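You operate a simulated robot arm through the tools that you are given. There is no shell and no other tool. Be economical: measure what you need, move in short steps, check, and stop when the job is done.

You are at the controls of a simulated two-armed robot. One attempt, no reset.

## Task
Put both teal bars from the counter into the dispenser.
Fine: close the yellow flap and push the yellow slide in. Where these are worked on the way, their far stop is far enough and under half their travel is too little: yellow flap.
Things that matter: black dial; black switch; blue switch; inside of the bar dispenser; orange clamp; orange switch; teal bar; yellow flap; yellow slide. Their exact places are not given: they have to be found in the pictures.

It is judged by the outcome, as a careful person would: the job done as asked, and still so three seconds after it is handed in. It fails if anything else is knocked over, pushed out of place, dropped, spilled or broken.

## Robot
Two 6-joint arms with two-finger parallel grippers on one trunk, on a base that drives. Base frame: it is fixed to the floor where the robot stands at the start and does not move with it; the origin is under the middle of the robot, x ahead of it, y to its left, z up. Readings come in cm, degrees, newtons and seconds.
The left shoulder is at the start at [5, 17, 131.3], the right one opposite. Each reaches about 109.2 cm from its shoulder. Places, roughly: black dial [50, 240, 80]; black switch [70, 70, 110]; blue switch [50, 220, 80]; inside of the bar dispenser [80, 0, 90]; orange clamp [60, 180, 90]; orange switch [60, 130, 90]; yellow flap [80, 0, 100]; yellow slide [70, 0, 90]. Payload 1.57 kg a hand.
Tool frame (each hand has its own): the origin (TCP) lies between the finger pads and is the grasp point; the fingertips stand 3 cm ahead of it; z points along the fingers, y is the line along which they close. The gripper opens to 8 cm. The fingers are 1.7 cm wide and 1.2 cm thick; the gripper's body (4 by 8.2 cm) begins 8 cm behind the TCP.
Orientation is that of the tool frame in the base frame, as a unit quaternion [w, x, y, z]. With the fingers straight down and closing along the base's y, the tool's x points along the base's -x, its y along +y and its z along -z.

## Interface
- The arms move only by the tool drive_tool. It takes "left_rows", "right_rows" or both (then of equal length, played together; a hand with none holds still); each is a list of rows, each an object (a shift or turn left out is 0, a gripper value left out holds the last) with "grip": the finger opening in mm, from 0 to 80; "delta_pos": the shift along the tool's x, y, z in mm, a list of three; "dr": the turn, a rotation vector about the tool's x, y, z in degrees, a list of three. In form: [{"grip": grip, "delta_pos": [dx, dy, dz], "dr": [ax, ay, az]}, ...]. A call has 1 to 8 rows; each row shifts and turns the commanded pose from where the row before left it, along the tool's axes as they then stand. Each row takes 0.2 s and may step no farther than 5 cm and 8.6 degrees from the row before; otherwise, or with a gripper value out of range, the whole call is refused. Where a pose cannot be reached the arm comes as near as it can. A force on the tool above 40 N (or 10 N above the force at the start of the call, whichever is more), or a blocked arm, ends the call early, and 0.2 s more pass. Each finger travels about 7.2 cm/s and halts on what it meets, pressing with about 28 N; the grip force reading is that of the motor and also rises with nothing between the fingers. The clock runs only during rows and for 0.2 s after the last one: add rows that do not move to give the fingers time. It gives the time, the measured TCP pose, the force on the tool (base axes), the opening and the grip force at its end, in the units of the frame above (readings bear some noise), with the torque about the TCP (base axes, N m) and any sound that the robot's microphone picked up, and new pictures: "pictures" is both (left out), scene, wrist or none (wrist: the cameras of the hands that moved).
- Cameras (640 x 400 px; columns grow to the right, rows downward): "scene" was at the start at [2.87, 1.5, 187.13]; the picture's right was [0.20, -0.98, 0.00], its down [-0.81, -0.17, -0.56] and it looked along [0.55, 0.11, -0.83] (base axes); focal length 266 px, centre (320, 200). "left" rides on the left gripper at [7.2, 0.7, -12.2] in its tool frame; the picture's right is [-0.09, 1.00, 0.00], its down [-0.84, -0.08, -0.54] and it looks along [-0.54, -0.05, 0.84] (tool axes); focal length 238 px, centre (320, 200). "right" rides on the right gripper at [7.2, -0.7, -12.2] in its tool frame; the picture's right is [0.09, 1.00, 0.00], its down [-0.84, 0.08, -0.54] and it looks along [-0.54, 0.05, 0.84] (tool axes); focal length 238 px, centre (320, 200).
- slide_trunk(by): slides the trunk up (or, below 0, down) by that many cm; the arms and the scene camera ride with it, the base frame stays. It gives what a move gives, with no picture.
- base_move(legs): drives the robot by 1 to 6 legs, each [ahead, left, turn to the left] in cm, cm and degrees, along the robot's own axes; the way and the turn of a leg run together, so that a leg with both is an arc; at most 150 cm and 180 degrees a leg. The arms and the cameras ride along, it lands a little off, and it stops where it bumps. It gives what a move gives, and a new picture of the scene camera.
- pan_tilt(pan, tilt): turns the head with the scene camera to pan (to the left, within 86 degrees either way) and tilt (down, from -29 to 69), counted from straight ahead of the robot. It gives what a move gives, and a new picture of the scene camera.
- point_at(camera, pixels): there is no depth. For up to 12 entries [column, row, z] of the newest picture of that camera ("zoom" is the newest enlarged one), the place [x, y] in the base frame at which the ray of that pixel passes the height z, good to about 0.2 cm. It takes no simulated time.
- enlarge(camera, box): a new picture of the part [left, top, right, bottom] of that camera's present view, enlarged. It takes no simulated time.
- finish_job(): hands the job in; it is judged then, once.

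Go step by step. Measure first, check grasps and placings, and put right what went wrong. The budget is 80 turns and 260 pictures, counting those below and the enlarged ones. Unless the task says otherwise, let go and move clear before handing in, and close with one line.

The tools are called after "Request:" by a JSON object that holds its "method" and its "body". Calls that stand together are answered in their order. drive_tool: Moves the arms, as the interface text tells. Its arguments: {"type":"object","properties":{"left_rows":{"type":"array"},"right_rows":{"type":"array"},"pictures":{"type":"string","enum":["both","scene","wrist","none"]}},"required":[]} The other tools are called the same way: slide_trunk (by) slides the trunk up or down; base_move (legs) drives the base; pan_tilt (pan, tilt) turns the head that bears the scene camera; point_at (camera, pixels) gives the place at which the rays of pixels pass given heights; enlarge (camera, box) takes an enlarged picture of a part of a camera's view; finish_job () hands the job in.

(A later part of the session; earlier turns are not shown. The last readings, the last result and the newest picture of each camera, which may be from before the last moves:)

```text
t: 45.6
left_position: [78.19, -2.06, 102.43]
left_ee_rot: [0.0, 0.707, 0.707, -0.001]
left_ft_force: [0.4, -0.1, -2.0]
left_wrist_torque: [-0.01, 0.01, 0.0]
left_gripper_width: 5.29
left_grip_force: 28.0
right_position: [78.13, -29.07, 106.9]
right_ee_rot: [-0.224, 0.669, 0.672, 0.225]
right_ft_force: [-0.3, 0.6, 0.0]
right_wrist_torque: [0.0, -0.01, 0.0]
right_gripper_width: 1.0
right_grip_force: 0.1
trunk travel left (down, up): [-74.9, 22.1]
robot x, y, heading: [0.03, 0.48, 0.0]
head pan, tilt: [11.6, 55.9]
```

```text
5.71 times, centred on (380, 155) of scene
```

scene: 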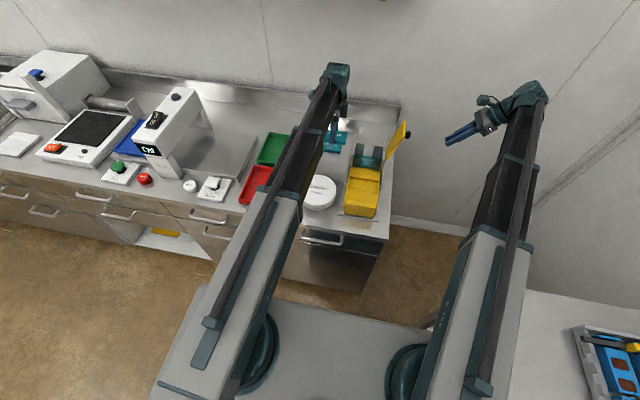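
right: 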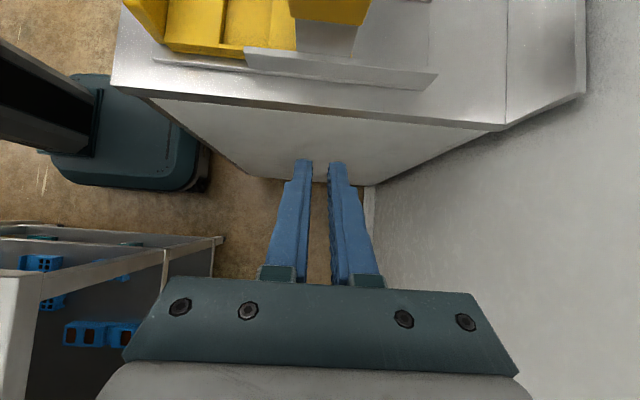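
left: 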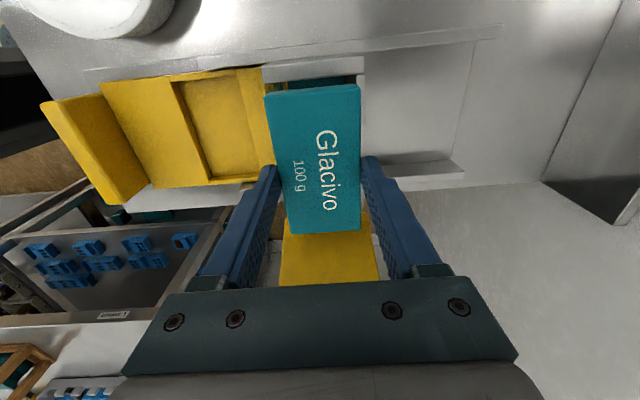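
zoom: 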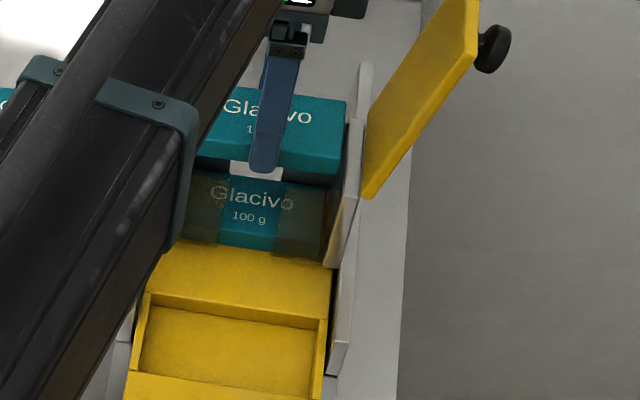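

No contact force so far and the alignment looks good. Continue lowering.

Request:
{"method": "slide_trunk", "body": {"by": -0.8}}

Request:
{"method": "slide_trunk", "body": {"by": -0.8}}

Request:
{"method": "enlarge", "body": {"camera": "left", "box": [230, 50, 410, 250]}}

Request:
{"method": "enlarge", "body": {"camera": "scene", "box": [350, 120, 410, 190]}}

```text
t: 46.2
left_position: [78.11, -2.11, 101.65]
left_ee_rot: [0.0, 0.707, 0.707, 0.001]
left_ft_force: [-0.6, -0.1, -0.7]
left_wrist_torque: [0.0, 0.01, 0.0]
left_gripper_width: 5.32
left_grip_force: 28.1
right_position: [78.17, -28.97, 106.1]
right_ee_rot: [-0.224, 0.669, 0.672, 0.225]
right_ft_force: [0.4, 0.3, -0.3]
right_wrist_torque: [0.01, -0.01, 0.01]
right_gripper_width: 0.97
right_grip_force: 0.0
trunk travel left (down, up): [-74.1, 22.9]
robot x, y, heading: [-0.16, 0.2, 0.4]
head pan, tilt: [11.6, 55.9]
```

```text
t: 46.7
left_position: [78.14, -2.2, 100.84]
left_ee_rot: [0.001, 0.707, 0.707, 0.0]
left_ft_force: [-0.5, -0.9, -1.3]
left_wrist_torque: [0.03, 0.02, 0.01]
left_gripper_width: 5.32
left_grip_force: 28.0
right_position: [78.28, -29.09, 105.29]
right_ee_rot: [-0.224, 0.67, 0.671, 0.225]
right_ft_force: [-0.7, 0.0, -0.6]
right_wrist_torque: [0.03, -0.03, 0.0]
right_gripper_width: 0.98
right_grip_force: 0.1
trunk travel left (down, up): [-73.3, 23.7]
robot x, y, heading: [-0.21, -0.03, -0.0]
head pan, tilt: [11.6, 55.9]
```

```text
2.00 times, centred on (320, 150) of left
```

zoom: 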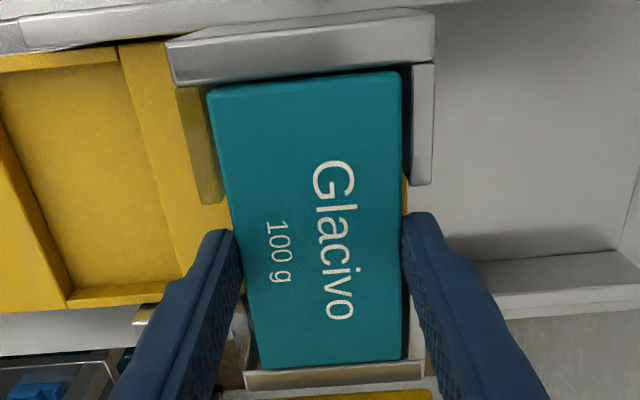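

```text
5.71 times, centred on (380, 155) of scene
```

zoom: 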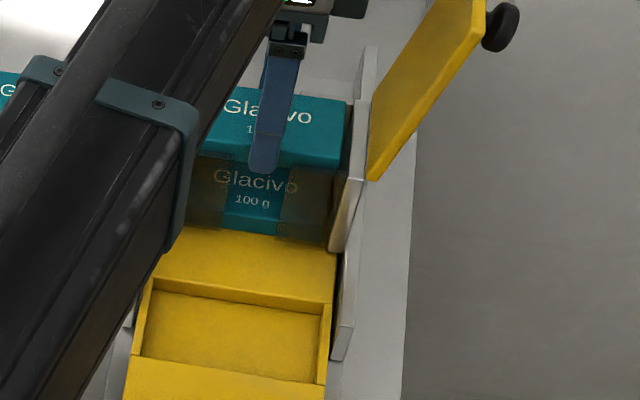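

The bar is entering the chute with fingers in the slots. Lowering further in steps.

Request:
{"method": "slide_trunk", "body": {"by": -0.8}}

Request:
{"method": "slide_trunk", "body": {"by": -0.7}}

Request:
{"method": "enlarge", "body": {"camera": "scene", "box": [350, 120, 410, 190]}}

```text
t: 47.3
left_position: [78.26, -2.16, 100.01]
left_ee_rot: [0.0, 0.707, 0.707, -0.001]
left_ft_force: [-0.3, -0.5, -0.8]
left_wrist_torque: [0.04, 0.01, -0.01]
left_gripper_width: 5.36
left_grip_force: 27.8
right_position: [78.15, -29.05, 104.38]
right_ee_rot: [-0.224, 0.67, 0.671, 0.226]
right_ft_force: [-0.6, 0.1, 0.3]
right_wrist_torque: [0.0, -0.01, -0.01]
right_gripper_width: 0.99
right_grip_force: 0.0
trunk travel left (down, up): [-72.5, 24.5]
robot x, y, heading: [-0.23, 0.1, 0.1]
head pan, tilt: [11.6, 55.9]
```

```text
t: 47.9
left_position: [78.12, -2.15, 99.43]
left_ee_rot: [0.0, 0.707, 0.707, 0.0]
left_ft_force: [-0.1, -0.2, -1.1]
left_wrist_torque: [0.01, 0.0, -0.02]
left_gripper_width: 5.35
left_grip_force: 28.2
right_position: [78.12, -29.01, 103.68]
right_ee_rot: [-0.224, 0.67, 0.672, 0.225]
right_ft_force: [0.2, 1.0, 1.1]
right_wrist_torque: [0.02, 0.0, 0.02]
right_gripper_width: 1.0
right_grip_force: 0.1
trunk travel left (down, up): [-71.8, 25.2]
robot x, y, heading: [0.3, -0.16, -0.2]
head pan, tilt: [11.6, 55.9]
```

```text
5.71 times, centred on (380, 155) of scene
```

zoom: 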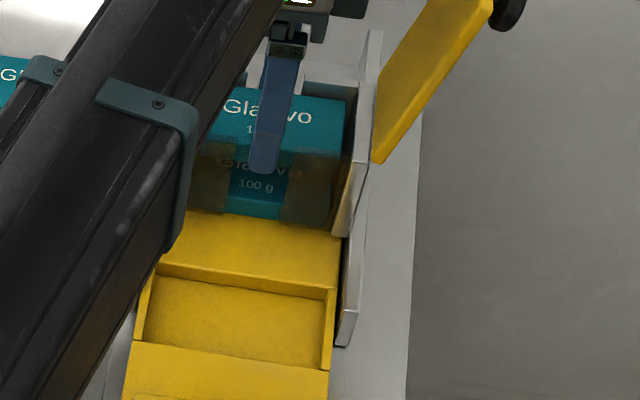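

Bar is well inside with nearly no gap left; lower 0.7 more.

Request:
{"method": "slide_trunk", "body": {"by": -0.7}}

Request:
{"method": "slide_trunk", "body": {"by": -0.5}}

Request:
{"method": "enlarge", "body": {"camera": "scene", "box": [350, 120, 410, 190]}}

```text
t: 48.4
left_position: [77.99, -2.12, 98.6]
left_ee_rot: [0.0, 0.707, 0.707, 0.0]
left_ft_force: [-0.3, 0.3, -1.7]
left_wrist_torque: [-0.02, 0.01, -0.02]
left_gripper_width: 5.32
left_grip_force: 28.1
right_position: [78.08, -29.07, 103.08]
right_ee_rot: [-0.224, 0.67, 0.671, 0.225]
right_ft_force: [0.7, 0.3, -0.2]
right_wrist_torque: [0.03, -0.01, -0.02]
right_gripper_width: 0.99
right_grip_force: 0.1
trunk travel left (down, up): [-71.1, 25.9]
robot x, y, heading: [0.13, -0.1, -0.2]
head pan, tilt: [11.6, 55.9]
```

```text
t: 49.0
left_position: [78.05, -2.19, 98.19]
left_ee_rot: [0.0, 0.707, 0.708, 0.0]
left_ft_force: [-0.7, -1.0, -0.8]
left_wrist_torque: [0.01, 0.02, -0.02]
left_gripper_width: 5.33
left_grip_force: 28.0
right_position: [78.15, -29.01, 102.64]
right_ee_rot: [-0.224, 0.67, 0.671, 0.225]
right_ft_force: [-0.4, -0.9, -0.1]
right_wrist_torque: [-0.01, -0.01, 0.02]
right_gripper_width: 0.95
right_grip_force: 0.0
trunk travel left (down, up): [-70.6, 26.4]
robot x, y, heading: [-0.46, -0.07, -0.1]
head pan, tilt: [11.6, 55.9]
```

```text
5.71 times, centred on (380, 155) of scene
```

zoom: 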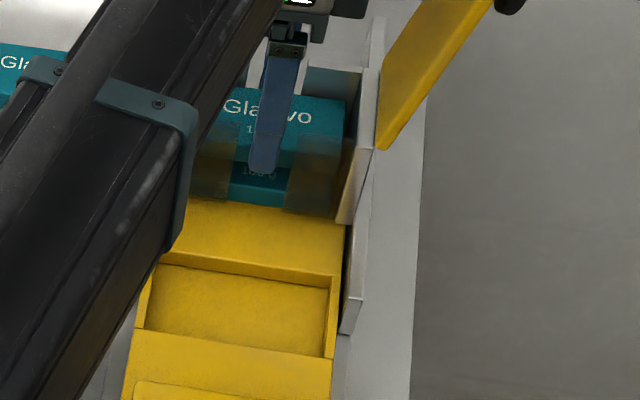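

Request:
{"method": "slide_trunk", "body": {"by": -0.6}}

Request:
{"method": "slide_trunk", "body": {"by": -0.5}}

```text
t: 49.5
left_position: [78.16, -2.18, 97.41]
left_ee_rot: [0.0, 0.707, 0.707, 0.0]
left_ft_force: [0.4, 0.0, -1.1]
left_wrist_torque: [-0.01, -0.03, -0.01]
left_gripper_width: 5.34
left_grip_force: 27.8
right_position: [78.2, -29.01, 101.88]
right_ee_rot: [-0.223, 0.67, 0.671, 0.225]
right_ft_force: [-0.6, 1.2, -0.2]
right_wrist_torque: [-0.01, -0.03, 0.0]
right_gripper_width: 0.99
right_grip_force: 0.1
trunk travel left (down, up): [-70.0, 27.0]
robot x, y, heading: [0.01, -0.08, -0.1]
head pan, tilt: [11.6, 55.9]
```

```text
t: 50.0
left_position: [78.0, -2.07, 97.07]
left_ee_rot: [0.0, 0.707, 0.707, 0.001]
left_ft_force: [-0.1, 0.2, -1.1]
left_wrist_torque: [-0.02, 0.0, 0.0]
left_gripper_width: 5.32
left_grip_force: 27.8
right_position: [78.19, -29.1, 101.52]
right_ee_rot: [-0.224, 0.669, 0.672, 0.225]
right_ft_force: [0.0, 1.0, 0.3]
right_wrist_torque: [-0.03, -0.01, -0.01]
right_gripper_width: 1.02
right_grip_force: 0.0
trunk travel left (down, up): [-69.5, 27.5]
robot x, y, heading: [0.05, -0.26, -0.0]
head pan, tilt: [11.6, 55.9]
```

The gap must be tiny now; release by opening slightly.

Request:
{"method": "drive_tool", "body": {"left_rows": [{"grip": 60}, {"grip": 65}, {}, {}], "pictures": "wrist"}}

Request:
{"method": "enlarge", "body": {"camera": "left", "box": [230, 50, 410, 250]}}

Request:
{"method": "enlarge", "body": {"camera": "scene", "box": [350, 120, 410, 190]}}

```text
t: 51.0
left_position: [78.05, -2.15, 97.02]
left_ee_rot: [0.0, 0.707, 0.707, 0.001]
left_ft_force: [-0.1, 0.3, -0.1]
left_wrist_torque: [-0.01, 0.0, 0.01]
left_gripper_width: 6.5
left_grip_force: 0.1
right_position: [78.1, -29.07, 101.45]
right_ee_rot: [-0.224, 0.67, 0.671, 0.225]
right_ft_force: [0.2, -1.1, -0.5]
right_wrist_torque: [0.02, -0.02, 0.0]
right_gripper_width: 0.99
right_grip_force: 0.2
trunk travel left (down, up): [-69.5, 27.5]
robot x, y, heading: [0.08, 0.05, 0.1]
head pan, tilt: [11.6, 55.9]
```

left: 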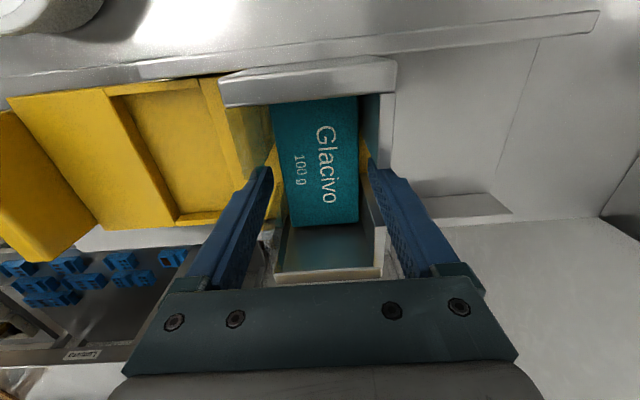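

```text
2.00 times, centred on (320, 150) of left
```

zoom: 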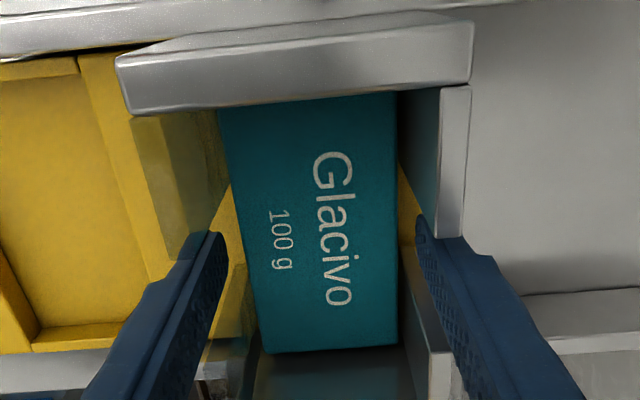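

```text
5.71 times, centred on (380, 155) of scene
```

zoom: 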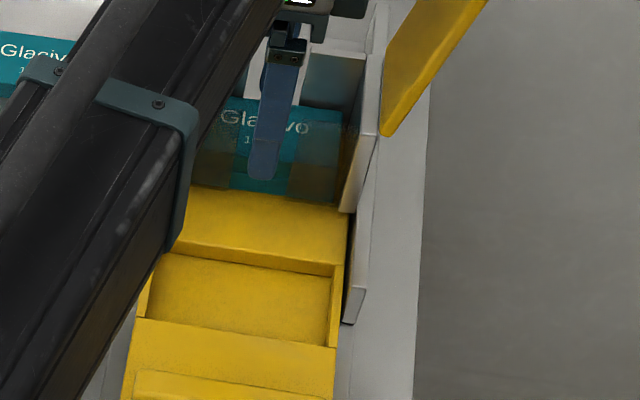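

First bar dropped flat in the chute. Raising and moving toward the second bar for measuring.

Request:
{"method": "slide_trunk", "body": {"by": 8.3}}

Request:
{"method": "drive_tool", "body": {"left_rows": [{"delta_pos": [45, 0, 0], "grip": 75}, {"delta_pos": [45, 0, 0]}, {"delta_pos": [35, 25, 0]}, {"delta_pos": [30, 30, 0]}, {"delta_pos": [0, 20, 0]}, {}], "pictures": "none"}}

Request:
{"method": "slide_trunk", "body": {"by": -9}}

Request:
{"method": "enlarge", "body": {"camera": "left", "box": [230, 60, 420, 260]}}

```text
t: 52.2
left_position: [78.12, -2.17, 105.4]
left_ee_rot: [0.0, 0.707, 0.707, 0.0]
left_ft_force: [-0.3, 0.5, 0.0]
left_wrist_torque: [-0.01, -0.03, 0.0]
left_gripper_width: 6.49
left_grip_force: 0.0
right_position: [78.24, -29.09, 109.71]
right_ee_rot: [-0.224, 0.67, 0.672, 0.225]
right_ft_force: [-0.2, -0.2, 0.0]
right_wrist_torque: [0.01, 0.02, 0.04]
right_gripper_width: 1.02
right_grip_force: 0.1
trunk travel left (down, up): [-77.8, 19.2]
robot x, y, heading: [-0.04, 0.18, 0.1]
head pan, tilt: [11.6, 55.9]
```

```text
t: 53.6
left_position: [85.67, 13.44, 105.32]
left_ee_rot: [-0.001, 0.707, 0.708, 0.0]
left_ft_force: [-0.5, 0.1, -0.5]
left_wrist_torque: [-0.01, 0.01, 0.01]
left_gripper_width: 7.49
left_grip_force: 0.0
left hand out of reach, approached as far as the arm can: row 3
right_position: [78.15, -29.01, 109.69]
right_ee_rot: [-0.224, 0.67, 0.672, 0.225]
right_ft_force: [0.4, -1.6, 1.2]
right_wrist_torque: [0.03, 0.02, 0.01]
right_gripper_width: 1.01
right_grip_force: 0.1
trunk travel left (down, up): [-77.8, 19.2]
robot x, y, heading: [0.1, -0.06, 0.0]
head pan, tilt: [11.6, 55.9]
```

```text
t: 54.9
left_position: [85.59, 13.39, 96.29]
left_ee_rot: [0.001, 0.707, 0.707, 0.0]
left_ft_force: [0.0, -0.8, 0.9]
left_wrist_torque: [0.0, 0.01, -0.01]
left_gripper_width: 7.5
left_grip_force: 0.0
right_position: [78.23, -29.02, 100.71]
right_ee_rot: [-0.223, 0.67, 0.671, 0.226]
right_ft_force: [0.1, 0.3, -0.3]
right_wrist_torque: [-0.03, 0.02, 0.01]
right_gripper_width: 1.0
right_grip_force: 0.0
trunk travel left (down, up): [-68.8, 28.2]
robot x, y, heading: [0.18, -0.27, 0.3]
head pan, tilt: [11.6, 55.9]
```

```text
2.00 times, centred on (325, 160) of left
```

zoom: 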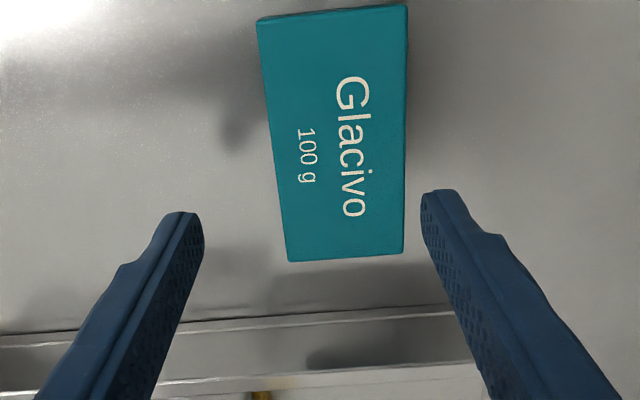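

Request:
{"method": "point_at", "body": {"camera": "zoom", "pixels": [[257, 20, 89.4], [407, 6, 89.4], [403, 250, 89.4], [289, 261, 89.4]]}}

```text
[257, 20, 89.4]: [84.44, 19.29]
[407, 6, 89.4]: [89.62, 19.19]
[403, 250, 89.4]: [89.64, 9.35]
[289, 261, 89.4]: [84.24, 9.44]
```

Second bar centre (87.0, 14.3). Aligning, lowering 5 cm and closing.

Request:
{"method": "drive_tool", "body": {"left_rows": [{"delta_pos": [9, 14, 0]}, {}], "pictures": "none"}}

Request:
{"method": "slide_trunk", "body": {"by": -4.9}}

Request:
{"method": "enlarge", "body": {"camera": "left", "box": [230, 60, 420, 260]}}

```text
t: 55.5
left_position: [86.94, 14.39, 96.33]
left_ee_rot: [0.0, 0.707, 0.707, 0.0]
left_ft_force: [-0.3, 1.2, -0.5]
left_wrist_torque: [0.0, 0.0, 0.01]
left_gripper_width: 7.48
left_grip_force: 0.2
right_position: [78.27, -29.09, 100.78]
right_ee_rot: [-0.224, 0.669, 0.672, 0.225]
right_ft_force: [-0.9, 0.0, 0.1]
right_wrist_torque: [-0.02, 0.0, 0.04]
right_gripper_width: 0.99
right_grip_force: 0.1
trunk travel left (down, up): [-68.8, 28.2]
robot x, y, heading: [-0.19, -0.1, 0.2]
head pan, tilt: [11.6, 55.9]
```

```text
t: 56.4
left_position: [86.88, 14.2, 91.32]
left_ee_rot: [0.0, 0.707, 0.707, 0.0]
left_ft_force: [-0.9, 0.6, -0.1]
left_wrist_torque: [0.0, -0.04, 0.0]
left_gripper_width: 7.49
left_grip_force: 0.0
right_position: [78.2, -29.07, 95.79]
right_ee_rot: [-0.224, 0.67, 0.671, 0.225]
right_ft_force: [-0.1, -0.2, 0.1]
right_wrist_torque: [0.0, 0.0, -0.03]
right_gripper_width: 0.99
right_grip_force: 0.1
trunk travel left (down, up): [-63.9, 33.1]
robot x, y, heading: [0.02, -0.17, 0.1]
head pan, tilt: [11.6, 55.9]
```

```text
2.00 times, centred on (325, 160) of left
```

zoom: 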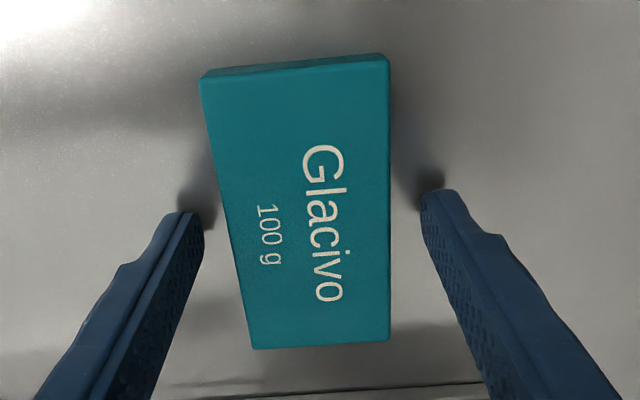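

Request:
{"method": "drive_tool", "body": {"left_rows": [{"delta_pos": [0, -2, 0], "grip": 60}, {"grip": 50}, {"grip": 40}, {}, {}], "pictures": "none"}}

Request:
{"method": "slide_trunk", "body": {"by": 14}}

Request:
{"method": "enlarge", "body": {"camera": "left", "box": [250, 70, 380, 250]}}

Request:
{"method": "point_at", "body": {"camera": "zoom", "pixels": [[208, 60, 103.3], [420, 42, 103.3], [420, 352, 103.3], [265, 362, 103.3]]}}

```text
t: 57.6
left_position: [86.76, 14.17, 91.46]
left_ee_rot: [0.0, 0.708, 0.707, -0.001]
left_ft_force: [-1.0, -0.8, 0.7]
left_wrist_torque: [0.0, 0.0, 0.05]
left_gripper_width: 5.32
left_grip_force: 28.3
right_position: [78.23, -29.0, 95.79]
right_ee_rot: [-0.223, 0.67, 0.671, 0.225]
right_ft_force: [0.3, -0.9, 0.2]
right_wrist_torque: [0.01, 0.02, 0.0]
right_gripper_width: 1.0
right_grip_force: 0.1
trunk travel left (down, up): [-63.9, 33.1]
robot x, y, heading: [0.07, -0.08, -0.3]
head pan, tilt: [11.6, 55.9]
```

```text
t: 59.3
left_position: [86.82, 14.24, 105.37]
left_ee_rot: [-0.001, 0.707, 0.708, 0.0]
left_ft_force: [1.0, 0.6, -1.2]
left_wrist_torque: [0.0, 0.01, 0.02]
left_gripper_width: 5.36
left_grip_force: 28.0
right_position: [78.17, -29.08, 109.73]
right_ee_rot: [-0.224, 0.67, 0.671, 0.225]
right_ft_force: [0.7, 0.4, 0.2]
right_wrist_torque: [-0.04, -0.01, -0.03]
right_gripper_width: 0.99
right_grip_force: 0.1
trunk travel left (down, up): [-77.9, 19.1]
robot x, y, heading: [0.28, 0.16, -0.3]
head pan, tilt: [11.6, 55.9]
```

```text
2.22 times, centred on (315, 160) of left
```

zoom: 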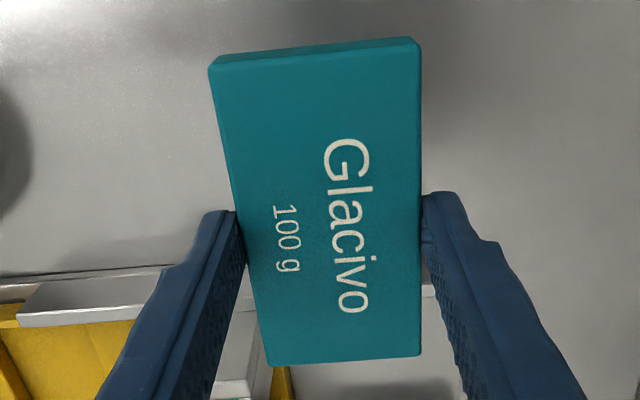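

```text
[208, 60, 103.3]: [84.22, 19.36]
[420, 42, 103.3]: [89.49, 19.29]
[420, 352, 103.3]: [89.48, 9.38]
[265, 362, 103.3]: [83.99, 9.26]
```

Second bar held, sitting ~1.5 mm further −y in the grip than the first. Moving to TCP (78.12, −1.98) and checking.

Request:
{"method": "drive_tool", "body": {"left_rows": [{"delta_pos": [-32, -18, 0]}, {"delta_pos": [-34, -20, 0]}, {"delta_pos": [-34, -20, 0]}, {"delta_pos": [-34, -20, 0]}, {"delta_pos": [-28.2, -9, 0]}, {}, {}], "pictures": "none"}}

Request:
{"method": "slide_trunk", "body": {"by": -3.2}}

Request:
{"method": "enlarge", "body": {"camera": "left", "box": [230, 50, 410, 250]}}

```text
t: 60.9
left_position: [77.96, -1.92, 105.4]
left_ee_rot: [0.0, 0.708, 0.707, 0.0]
left_ft_force: [-0.9, 0.3, -0.8]
left_wrist_torque: [-0.03, -0.05, 0.0]
left_gripper_width: 5.32
left_grip_force: 28.2
right_position: [78.24, -28.95, 109.88]
right_ee_rot: [-0.224, 0.67, 0.671, 0.226]
right_ft_force: [0.0, -0.3, 0.5]
right_wrist_torque: [0.0, 0.03, 0.0]
right_gripper_width: 1.0
right_grip_force: 0.0
trunk travel left (down, up): [-77.9, 19.1]
robot x, y, heading: [0.22, 0.21, 0.0]
head pan, tilt: [11.6, 55.9]
```

```text
t: 61.6
left_position: [77.98, -1.84, 102.25]
left_ee_rot: [0.0, 0.707, 0.707, -0.001]
left_ft_force: [-0.8, 0.4, -1.0]
left_wrist_torque: [0.0, -0.01, -0.02]
left_gripper_width: 5.33
left_grip_force: 27.7
right_position: [78.2, -29.03, 106.69]
right_ee_rot: [-0.224, 0.67, 0.672, 0.224]
right_ft_force: [-0.3, -0.7, -0.8]
right_wrist_torque: [-0.02, 0.01, 0.0]
right_gripper_width: 1.0
right_grip_force: 0.1
trunk travel left (down, up): [-74.7, 22.3]
robot x, y, heading: [0.01, -0.2, 0.1]
head pan, tilt: [11.6, 55.9]
```

```text
2.00 times, centred on (320, 150) of left
```

zoom: 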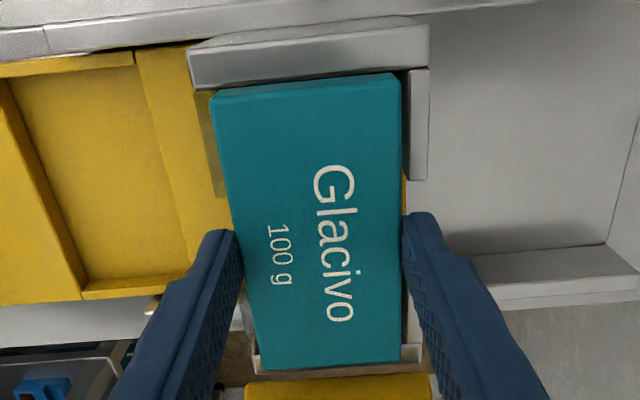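

Slightly close to the left wall; shift −y 1.2 mm, +x 1 mm, and continue lowering.

Request:
{"method": "drive_tool", "body": {"left_rows": [{"delta_pos": [-1.2, 1, 0]}, {}], "pictures": "none"}}

Request:
{"method": "slide_trunk", "body": {"by": -0.7}}

Request:
{"method": "slide_trunk", "body": {"by": -0.7}}

Request:
{"method": "enlarge", "body": {"camera": "left", "box": [230, 50, 410, 250]}}

```text
t: 62.2
left_position: [78.09, -1.99, 102.23]
left_ee_rot: [0.0, 0.707, 0.707, 0.0]
left_ft_force: [0.3, -0.3, -1.5]
left_wrist_torque: [0.0, 0.0, -0.02]
left_gripper_width: 5.32
left_grip_force: 28.7
right_position: [78.13, -29.05, 106.63]
right_ee_rot: [-0.223, 0.67, 0.671, 0.224]
right_ft_force: [0.1, 0.2, 0.4]
right_wrist_torque: [-0.02, 0.01, 0.02]
right_gripper_width: 0.99
right_grip_force: 0.1
trunk travel left (down, up): [-74.7, 22.3]
robot x, y, heading: [0.0, 0.15, 0.2]
head pan, tilt: [11.6, 55.9]
```

```text
t: 62.8
left_position: [78.07, -1.96, 101.47]
left_ee_rot: [0.0, 0.707, 0.707, 0.0]
left_ft_force: [-0.2, 0.4, -0.7]
left_wrist_torque: [-0.01, 0.02, 0.05]
left_gripper_width: 5.31
left_grip_force: 28.2
right_position: [78.04, -29.09, 106.01]
right_ee_rot: [-0.223, 0.67, 0.671, 0.225]
right_ft_force: [0.0, -0.6, -0.5]
right_wrist_torque: [-0.01, 0.01, 0.01]
right_gripper_width: 1.02
right_grip_force: 0.1
trunk travel left (down, up): [-74.0, 23.0]
robot x, y, heading: [0.32, 0.01, 0.3]
head pan, tilt: [11.6, 55.9]
```

```text
t: 63.4
left_position: [78.06, -1.89, 100.76]
left_ee_rot: [0.0, 0.707, 0.707, 0.001]
left_ft_force: [1.5, 0.1, -0.4]
left_wrist_torque: [0.0, 0.01, 0.01]
left_gripper_width: 5.33
left_grip_force: 27.6
right_position: [78.1, -29.09, 105.23]
right_ee_rot: [-0.223, 0.67, 0.671, 0.226]
right_ft_force: [-0.7, 0.0, -0.2]
right_wrist_torque: [0.0, 0.0, 0.04]
right_gripper_width: 1.01
right_grip_force: 0.1
trunk travel left (down, up): [-73.3, 23.7]
robot x, y, heading: [0.14, -0.04, 0.0]
head pan, tilt: [11.6, 55.9]
```

```text
2.00 times, centred on (320, 150) of left
```

zoom: 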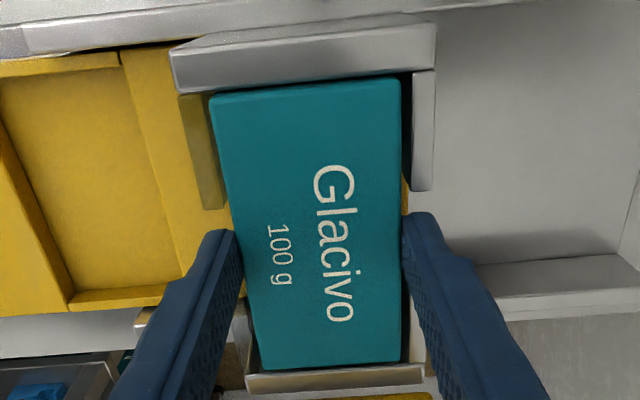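

The second bar is entering too. Lowering 1.6 cm more, then a small step.

Request:
{"method": "slide_trunk", "body": {"by": -1.6}}

Request:
{"method": "slide_trunk", "body": {"by": -0.5}}

Request:
{"method": "slide_trunk", "body": {"by": -0.4}}

Request:
{"method": "enlarge", "body": {"camera": "scene", "box": [350, 120, 410, 190]}}

```text
t: 64.0
left_position: [78.0, -2.07, 99.23]
left_ee_rot: [-0.001, 0.708, 0.707, 0.0]
left_ft_force: [0.1, 0.4, -1.2]
left_wrist_torque: [0.03, 0.06, 0.01]
left_gripper_width: 5.31
left_grip_force: 28.2
right_position: [78.22, -29.12, 103.63]
right_ee_rot: [-0.224, 0.67, 0.671, 0.226]
right_ft_force: [-0.4, -0.4, 0.0]
right_wrist_torque: [0.0, -0.03, -0.01]
right_gripper_width: 1.03
right_grip_force: 0.0
trunk travel left (down, up): [-71.7, 25.3]
robot x, y, heading: [0.24, 0.07, 0.0]
head pan, tilt: [11.6, 55.9]
```

```text
t: 64.5
left_position: [78.06, -1.98, 98.75]
left_ee_rot: [0.0, 0.707, 0.707, 0.0]
left_ft_force: [0.4, 0.9, -0.4]
left_wrist_torque: [0.01, 0.0, -0.01]
left_gripper_width: 5.35
left_grip_force: 28.0
right_position: [78.24, -28.98, 103.1]
right_ee_rot: [-0.223, 0.67, 0.671, 0.224]
right_ft_force: [-0.4, -0.1, -0.3]
right_wrist_torque: [0.02, -0.01, 0.02]
right_gripper_width: 0.99
right_grip_force: 0.0
trunk travel left (down, up): [-71.2, 25.8]
robot x, y, heading: [-0.02, -0.07, 0.2]
head pan, tilt: [11.6, 55.9]
```

```text
t: 65.1
left_position: [78.16, -1.84, 98.4]
left_ee_rot: [-0.001, 0.707, 0.707, 0.0]
left_ft_force: [0.7, -0.4, -1.5]
left_wrist_torque: [-0.02, -0.01, 0.02]
left_gripper_width: 5.33
left_grip_force: 27.5
right_position: [78.18, -28.97, 102.77]
right_ee_rot: [-0.224, 0.67, 0.671, 0.225]
right_ft_force: [-0.5, 0.5, 0.3]
right_wrist_torque: [-0.01, -0.01, 0.03]
right_gripper_width: 0.99
right_grip_force: 0.1
trunk travel left (down, up): [-70.8, 26.2]
robot x, y, heading: [0.08, -0.15, -0.0]
head pan, tilt: [11.6, 55.9]
```

```text
5.71 times, centred on (380, 155) of scene
```

zoom: 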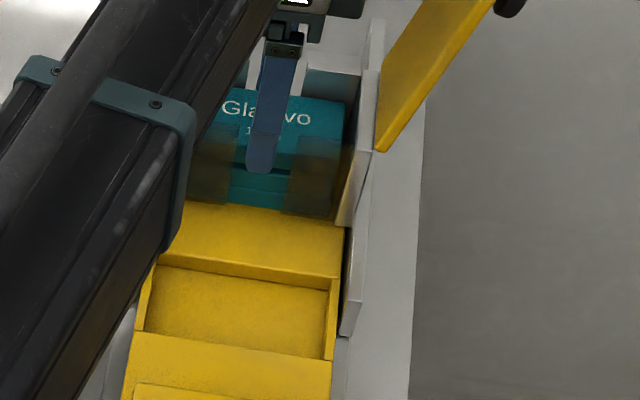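

Stack seam visible just under the held bar; release now, then look.

Request:
{"method": "drive_tool", "body": {"left_rows": [{"grip": 60}, {"grip": 65}, {}, {}], "pictures": "wrist"}}

Request:
{"method": "slide_trunk", "body": {"by": 7}}

Request:
{"method": "enlarge", "body": {"camera": "left", "box": [230, 50, 410, 250]}}

Request:
{"method": "enlarge", "body": {"camera": "scene", "box": [340, 110, 410, 190]}}

```text
t: 66.1
left_position: [78.1, -1.99, 98.31]
left_ee_rot: [0.0, 0.707, 0.707, 0.0]
left_ft_force: [0.1, -1.0, -0.1]
left_wrist_torque: [-0.01, 0.02, -0.03]
left_gripper_width: 6.5
left_grip_force: 0.0
right_position: [78.2, -28.94, 102.66]
right_ee_rot: [-0.224, 0.67, 0.671, 0.226]
right_ft_force: [-0.8, -0.1, -0.6]
right_wrist_torque: [0.01, 0.01, 0.02]
right_gripper_width: 1.01
right_grip_force: 0.0
trunk travel left (down, up): [-70.8, 26.2]
robot x, y, heading: [-0.17, 0.35, 0.1]
head pan, tilt: [11.6, 55.9]
```

left: 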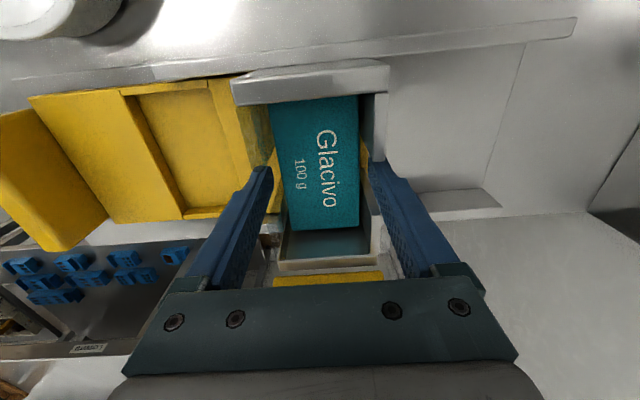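

```text
t: 67.1
left_position: [78.08, -2.01, 105.37]
left_ee_rot: [0.0, 0.706, 0.708, 0.0]
left_ft_force: [0.3, 0.0, -0.5]
left_wrist_torque: [0.01, 0.01, 0.02]
left_gripper_width: 6.48
left_grip_force: 0.1
right_position: [78.29, -29.12, 109.82]
right_ee_rot: [-0.223, 0.67, 0.671, 0.225]
right_ft_force: [-0.9, -1.0, -0.6]
right_wrist_torque: [0.0, 0.0, 0.0]
right_gripper_width: 0.98
right_grip_force: 0.0
trunk travel left (down, up): [-77.8, 19.2]
robot x, y, heading: [-0.01, 0.43, 0.3]
head pan, tilt: [11.6, 55.9]
```

```text
2.00 times, centred on (320, 150) of left
```

zoom: 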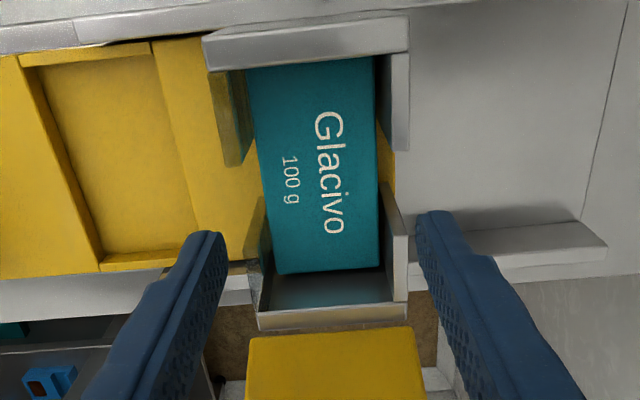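

```text
5.00 times, centred on (375, 150) of scene
```

zoom: 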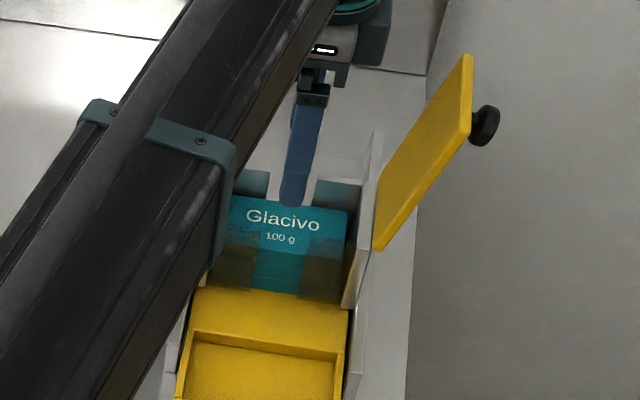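

Both bars are in the chute. Now the left hand clears away and the right hand shifts beside the knob (x≈75) and approaches the flap's back.

Request:
{"method": "drive_tool", "body": {"left_rows": [{"delta_pos": [45, 0, 0]}, {"delta_pos": [45, 0, 0]}, {"delta_pos": [45, 0, 0]}, {"delta_pos": [45, 0, 0]}, {"delta_pos": [30, 0, 0]}], "right_rows": [{"delta_pos": [0, -32, 0], "grip": 0}, {"delta_pos": [32, 0, 24]}, {"delta_pos": [32, 0, 24]}, {"delta_pos": [16, 0, 12]}, {}], "pictures": "wrist"}}

Request:
{"method": "enlarge", "body": {"camera": "scene", "box": [320, 90, 440, 200]}}

```text
t: 68.3
left_position: [77.8, 19.27, 105.36]
left_ee_rot: [-0.001, 0.707, 0.707, 0.0]
left_ft_force: [-0.5, -0.2, -0.3]
left_wrist_torque: [0.01, 0.02, 0.0]
left_gripper_width: 6.51
left_grip_force: 0.1
right_position: [75.03, -18.99, 109.76]
right_ee_rot: [-0.223, 0.67, 0.671, 0.225]
right_ft_force: [-0.3, 0.7, 0.2]
right_wrist_torque: [-0.02, 0.01, 0.01]
right_gripper_width: 0.0
right_grip_force: 20.5
trunk travel left (down, up): [-77.8, 19.2]
robot x, y, heading: [0.0, 0.31, -0.3]
head pan, tilt: [11.6, 55.9]
```

right: 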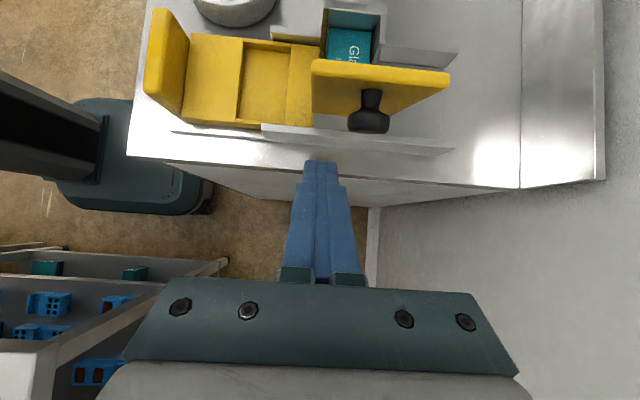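
left: 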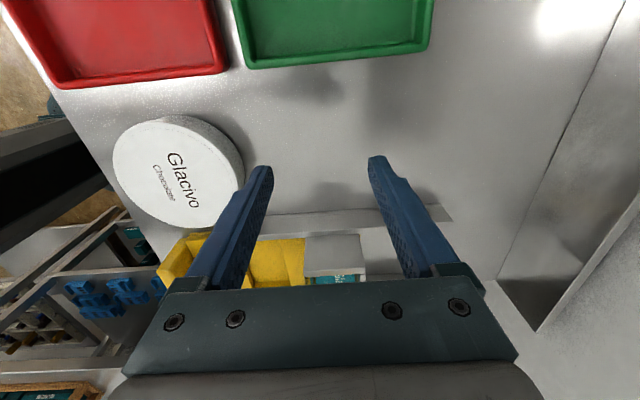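

```text
3.64 times, centred on (380, 145) of scene
```

zoom: 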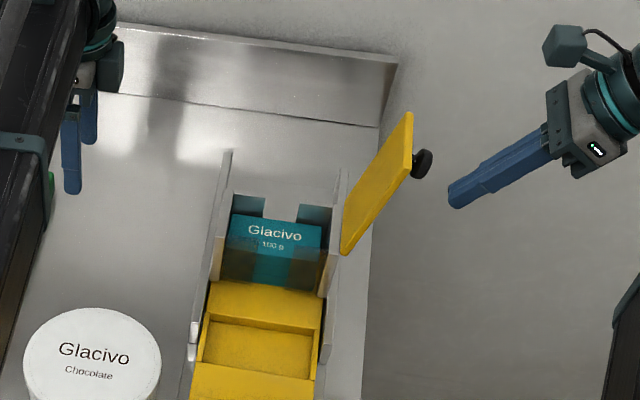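

Clear path between finger and flap plate, beside the knob. Pushing toward +y to tip the flap past vertical.

Request:
{"method": "drive_tool", "body": {"right_rows": [{"delta_pos": [16, 0, 12]}, {"delta_pos": [16, 0, 12]}, {"delta_pos": [16, 0, 12]}, {"delta_pos": [16, 0, 12]}, {"delta_pos": [16, 0, 12]}, {"delta_pos": [12, 0, 9]}, {}], "pictures": "wrist"}}

Request:
{"method": "enlarge", "body": {"camera": "scene", "box": [320, 90, 440, 200]}}

```text
t: 69.9
left_position: [77.85, 19.14, 105.31]
left_ee_rot: [0.001, 0.707, 0.707, 0.0]
left_ft_force: [-0.3, 0.3, -0.9]
left_wrist_torque: [-0.01, 0.02, 0.01]
left_gripper_width: 6.51
left_grip_force: 0.1
right_position: [75.04, -7.59, 109.71]
right_ee_rot: [-0.223, 0.67, 0.671, 0.225]
right_ft_force: [-0.5, 0.4, -1.2]
right_wrist_torque: [0.0, 0.02, 0.03]
right_gripper_width: 0.01
right_grip_force: 20.8
trunk travel left (down, up): [-77.8, 19.2]
robot x, y, heading: [0.09, 0.31, -0.0]
head pan, tilt: [11.6, 55.9]
```

right: 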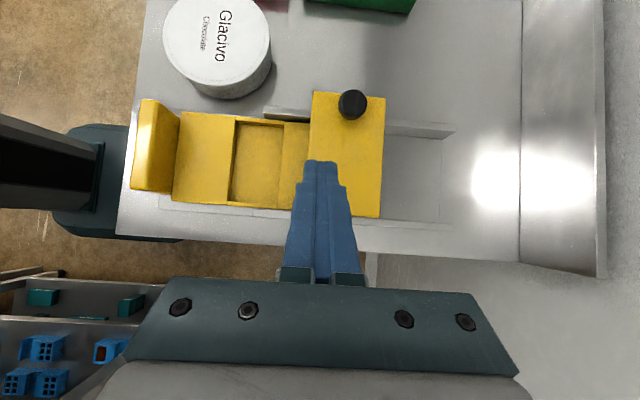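

```text
3.64 times, centred on (380, 145) of scene
```

zoom: 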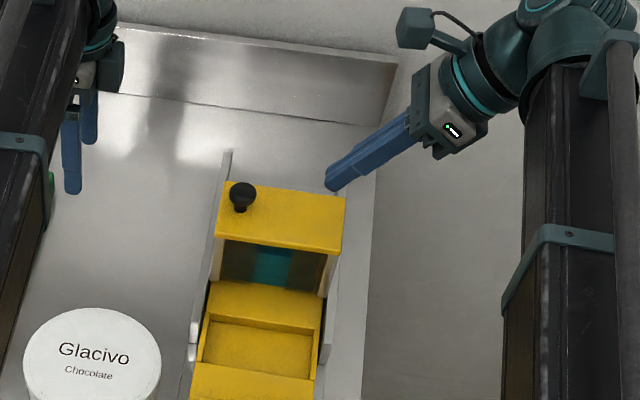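

Flap is closed. Next, the slide: retreat the right hand and take a measuring view of the slide's front.

Request:
{"method": "drive_tool", "body": {"right_rows": [{"delta_pos": [-32, 0, -24]}, {"delta_pos": [-32, 0, -24]}, {"delta_pos": [-32, 0, -24]}, {"delta_pos": [-32, 0, -24]}, {"delta_pos": [-32, 0, -24]}], "left_rows": [{"delta_pos": [0, -45, 0], "grip": 0}, {"delta_pos": [-10, -45, 0]}, {"delta_pos": [-20, -45, 0]}, {"delta_pos": [-20, -45, 0]}, {}]}}

Request:
{"method": "enlarge", "body": {"camera": "scene", "box": [320, 130, 410, 240]}}

```text
t: 71.1
left_position: [59.99, 13.98, 105.36]
left_ee_rot: [0.0, 0.706, 0.708, 0.0]
left_ft_force: [0.2, 0.2, 0.6]
left_wrist_torque: [-0.01, -0.02, 0.0]
left_gripper_width: 0.0
left_grip_force: 21.5
right_position: [75.09, -27.64, 109.79]
right_ee_rot: [-0.224, 0.669, 0.672, 0.225]
right_ft_force: [0.4, -0.9, -0.2]
right_wrist_torque: [0.04, 0.01, 0.0]
right_gripper_width: 0.0
right_grip_force: 21.8
trunk travel left (down, up): [-77.8, 19.2]
robot x, y, heading: [0.06, -0.33, 0.1]
head pan, tilt: [11.6, 55.9]
```

scene: 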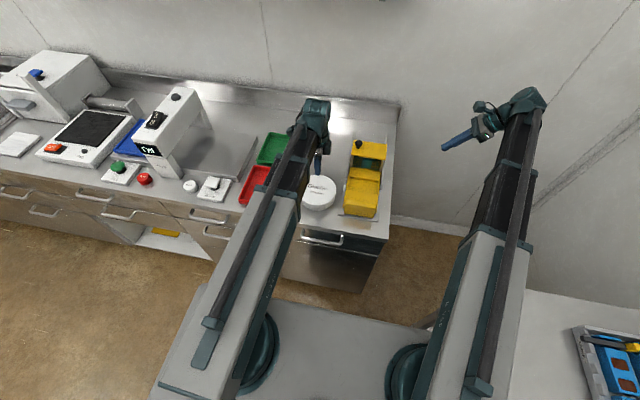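
right: 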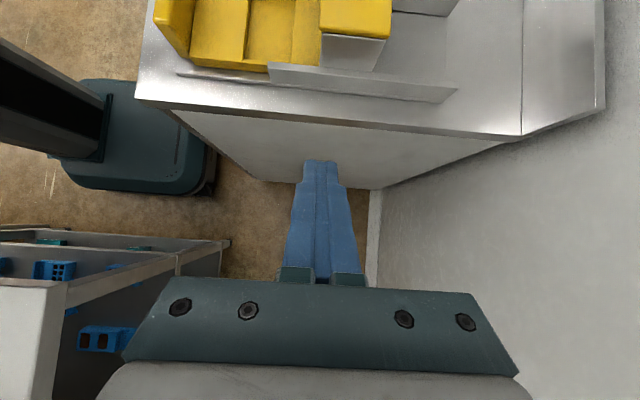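
left: 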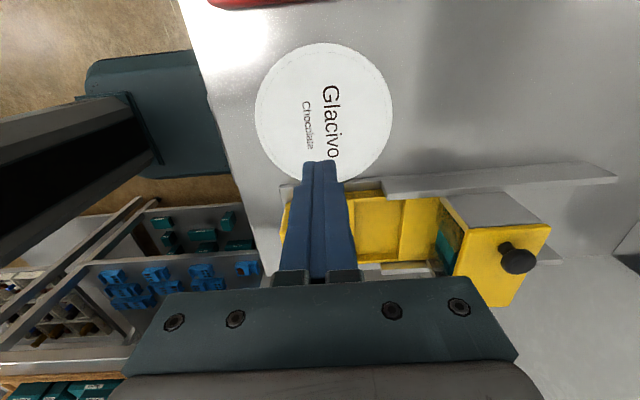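

```text
3.64 times, centred on (365, 185) of scene
```

zoom: 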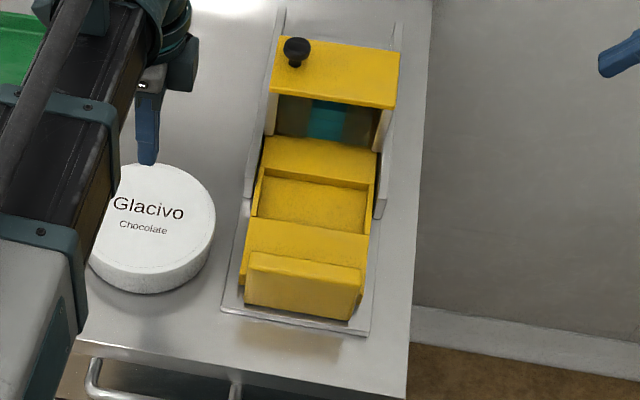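

Request:
{"method": "point_at", "body": {"camera": "zoom", "pixels": [[245, 305, 88.5], [350, 320, 88.5], [247, 270, 93], [247, 270, 91.5], [358, 288, 93], [358, 288, 91.5], [250, 252, 93], [222, 312, 88], [368, 335, 88], [80, 340, 88], [405, 398, 88]]}}

```text
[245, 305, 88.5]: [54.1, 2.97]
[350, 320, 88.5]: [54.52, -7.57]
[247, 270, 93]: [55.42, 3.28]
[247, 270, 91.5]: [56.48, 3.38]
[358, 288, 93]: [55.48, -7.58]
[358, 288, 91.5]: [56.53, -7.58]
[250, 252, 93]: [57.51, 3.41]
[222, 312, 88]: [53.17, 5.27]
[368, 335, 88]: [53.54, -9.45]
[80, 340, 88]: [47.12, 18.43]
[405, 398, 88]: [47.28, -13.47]
```

Handle front face is at x≈54.4, z 88.5–94, centre y −2.2. I'll position the closed left fingers at x≈51.3 in front and lower.

Request:
{"method": "drive_tool", "body": {"left_rows": [{"delta_pos": [0, -40, 0]}, {"delta_pos": [-20, -40, 0]}, {"delta_pos": [-45, -7, 0]}, {"delta_pos": [-45, 0, 0]}, {"delta_pos": [-45, 0, 0]}, {"delta_pos": [-7, 0, 0]}, {}], "pictures": "none"}}

Request:
{"method": "slide_trunk", "body": {"by": -11.6}}

Request:
{"method": "enlarge", "body": {"camera": "left", "box": [200, 40, 520, 300]}}

Request:
{"method": "enlarge", "body": {"camera": "scene", "box": [320, 110, 430, 240]}}

```text
t: 72.7
left_position: [51.51, -2.24, 105.44]
left_ee_rot: [0.0, 0.707, 0.707, -0.001]
left_ft_force: [0.7, 0.6, -0.4]
left_wrist_torque: [0.01, 0.02, -0.01]
left_gripper_width: 0.01
left_grip_force: 21.9
right_position: [74.92, -27.62, 109.8]
right_ee_rot: [-0.224, 0.669, 0.671, 0.226]
right_ft_force: [0.1, 0.0, 0.8]
right_wrist_torque: [0.01, -0.01, 0.01]
right_gripper_width: 0.0
right_grip_force: 21.2
trunk travel left (down, up): [-77.8, 19.2]
robot x, y, heading: [0.28, 0.36, -0.0]
head pan, tilt: [11.6, 55.9]
```

```text
t: 74.2
left_position: [51.47, -2.21, 93.74]
left_ee_rot: [0.001, 0.707, 0.707, 0.001]
left_ft_force: [-0.4, -0.7, -0.2]
left_wrist_torque: [0.02, 0.0, 0.04]
left_gripper_width: 0.0
left_grip_force: 20.7
right_position: [74.96, -27.77, 98.19]
right_ee_rot: [-0.225, 0.67, 0.671, 0.226]
right_ft_force: [0.2, -0.5, -0.2]
right_wrist_torque: [-0.01, 0.0, -0.03]
right_gripper_width: 0.01
right_grip_force: 21.8
trunk travel left (down, up): [-66.2, 30.8]
robot x, y, heading: [0.12, 0.2, 0.1]
head pan, tilt: [11.6, 55.9]
```

```text
1.54 times, centred on (360, 170) of left
```

zoom: 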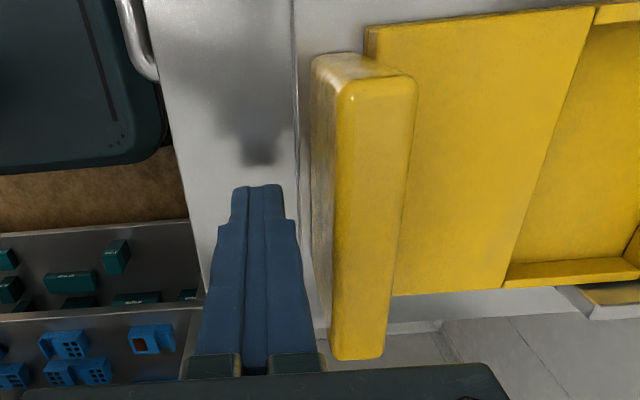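

```text
3.08 times, centred on (375, 175) of scene
```

zoom: 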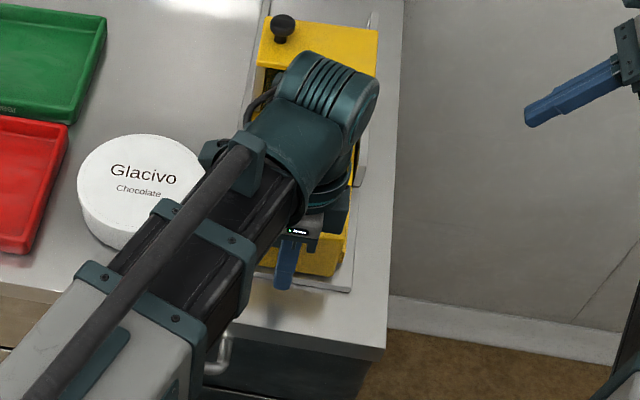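

Fingers sit in front of the handle. Pushing +x.

Request:
{"method": "drive_tool", "body": {"left_rows": [{"delta_pos": [0, 12, 0]}, {"delta_pos": [0, 12, 0]}, {"delta_pos": [0, 12, 0]}, {"delta_pos": [0, 12, 0]}, {"delta_pos": [0, 12, 0]}, {"delta_pos": [0, 12, 0]}, {"delta_pos": [0, 12, 0]}, {}], "pictures": "wrist"}}

```text
t: 76.0
left_position: [59.99, -2.3, 93.64]
left_ee_rot: [0.0, 0.707, 0.708, 0.0]
left_ft_force: [-0.4, 0.3, 0.5]
left_wrist_torque: [0.0, -0.01, -0.01]
left_gripper_width: 0.02
left_grip_force: 20.9
right_position: [74.91, -27.67, 98.22]
right_ee_rot: [-0.225, 0.669, 0.671, 0.226]
right_ft_force: [0.2, 0.5, -0.9]
right_wrist_torque: [0.0, -0.01, 0.02]
right_gripper_width: 0.0
right_grip_force: 21.2
trunk travel left (down, up): [-66.2, 30.8]
robot x, y, heading: [-0.05, 0.35, -0.2]
head pan, tilt: [11.6, 55.9]
```

left: 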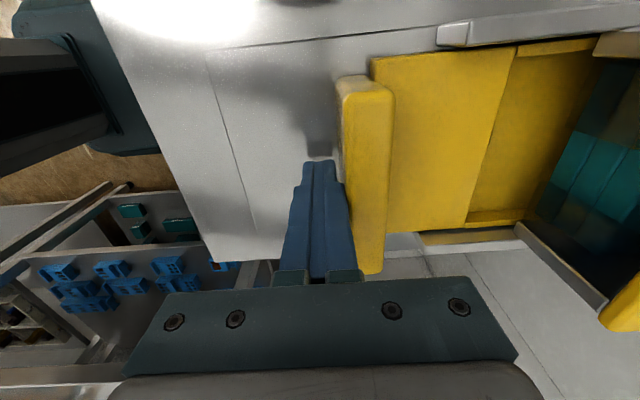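

It moves freely (~7 cm so far). Keep pushing until it stops.

Request:
{"method": "drive_tool", "body": {"left_rows": [{"delta_pos": [0, 10, 0]}, {"delta_pos": [0, 10, 0]}, {"delta_pos": [0, 10, 0]}, {"delta_pos": [0, 10, 0]}, {"delta_pos": [0, 10, 0]}, {}], "pictures": "wrist"}}

```text
t: 77.2
left_position: [63.94, -2.25, 93.67]
left_ee_rot: [-0.006, 0.707, 0.707, -0.004]
left_ft_force: [-9.3, 0.3, -1.0]
left_wrist_torque: [0.01, -0.2, 0.08]
left_gripper_width: 0.0
left_grip_force: 20.7
right_position: [74.96, -27.69, 98.15]
right_ee_rot: [-0.225, 0.669, 0.672, 0.226]
right_ft_force: [-0.3, 0.4, 0.2]
right_wrist_torque: [0.0, 0.01, -0.02]
right_gripper_width: 0.01
right_grip_force: 21.3
trunk travel left (down, up): [-66.2, 30.8]
robot x, y, heading: [-0.07, 0.09, 0.1]
head pan, tilt: [11.6, 55.9]
stopped in row 6 (left hand): the force on the tool passed its limit at 49 N (the readings are from after the stop); the commanded pose is now the measured one
```

left: 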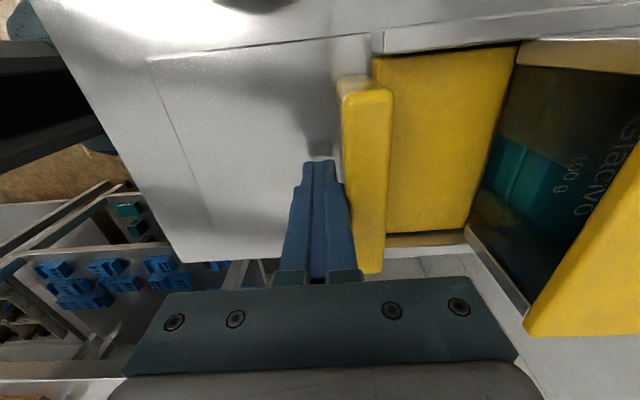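

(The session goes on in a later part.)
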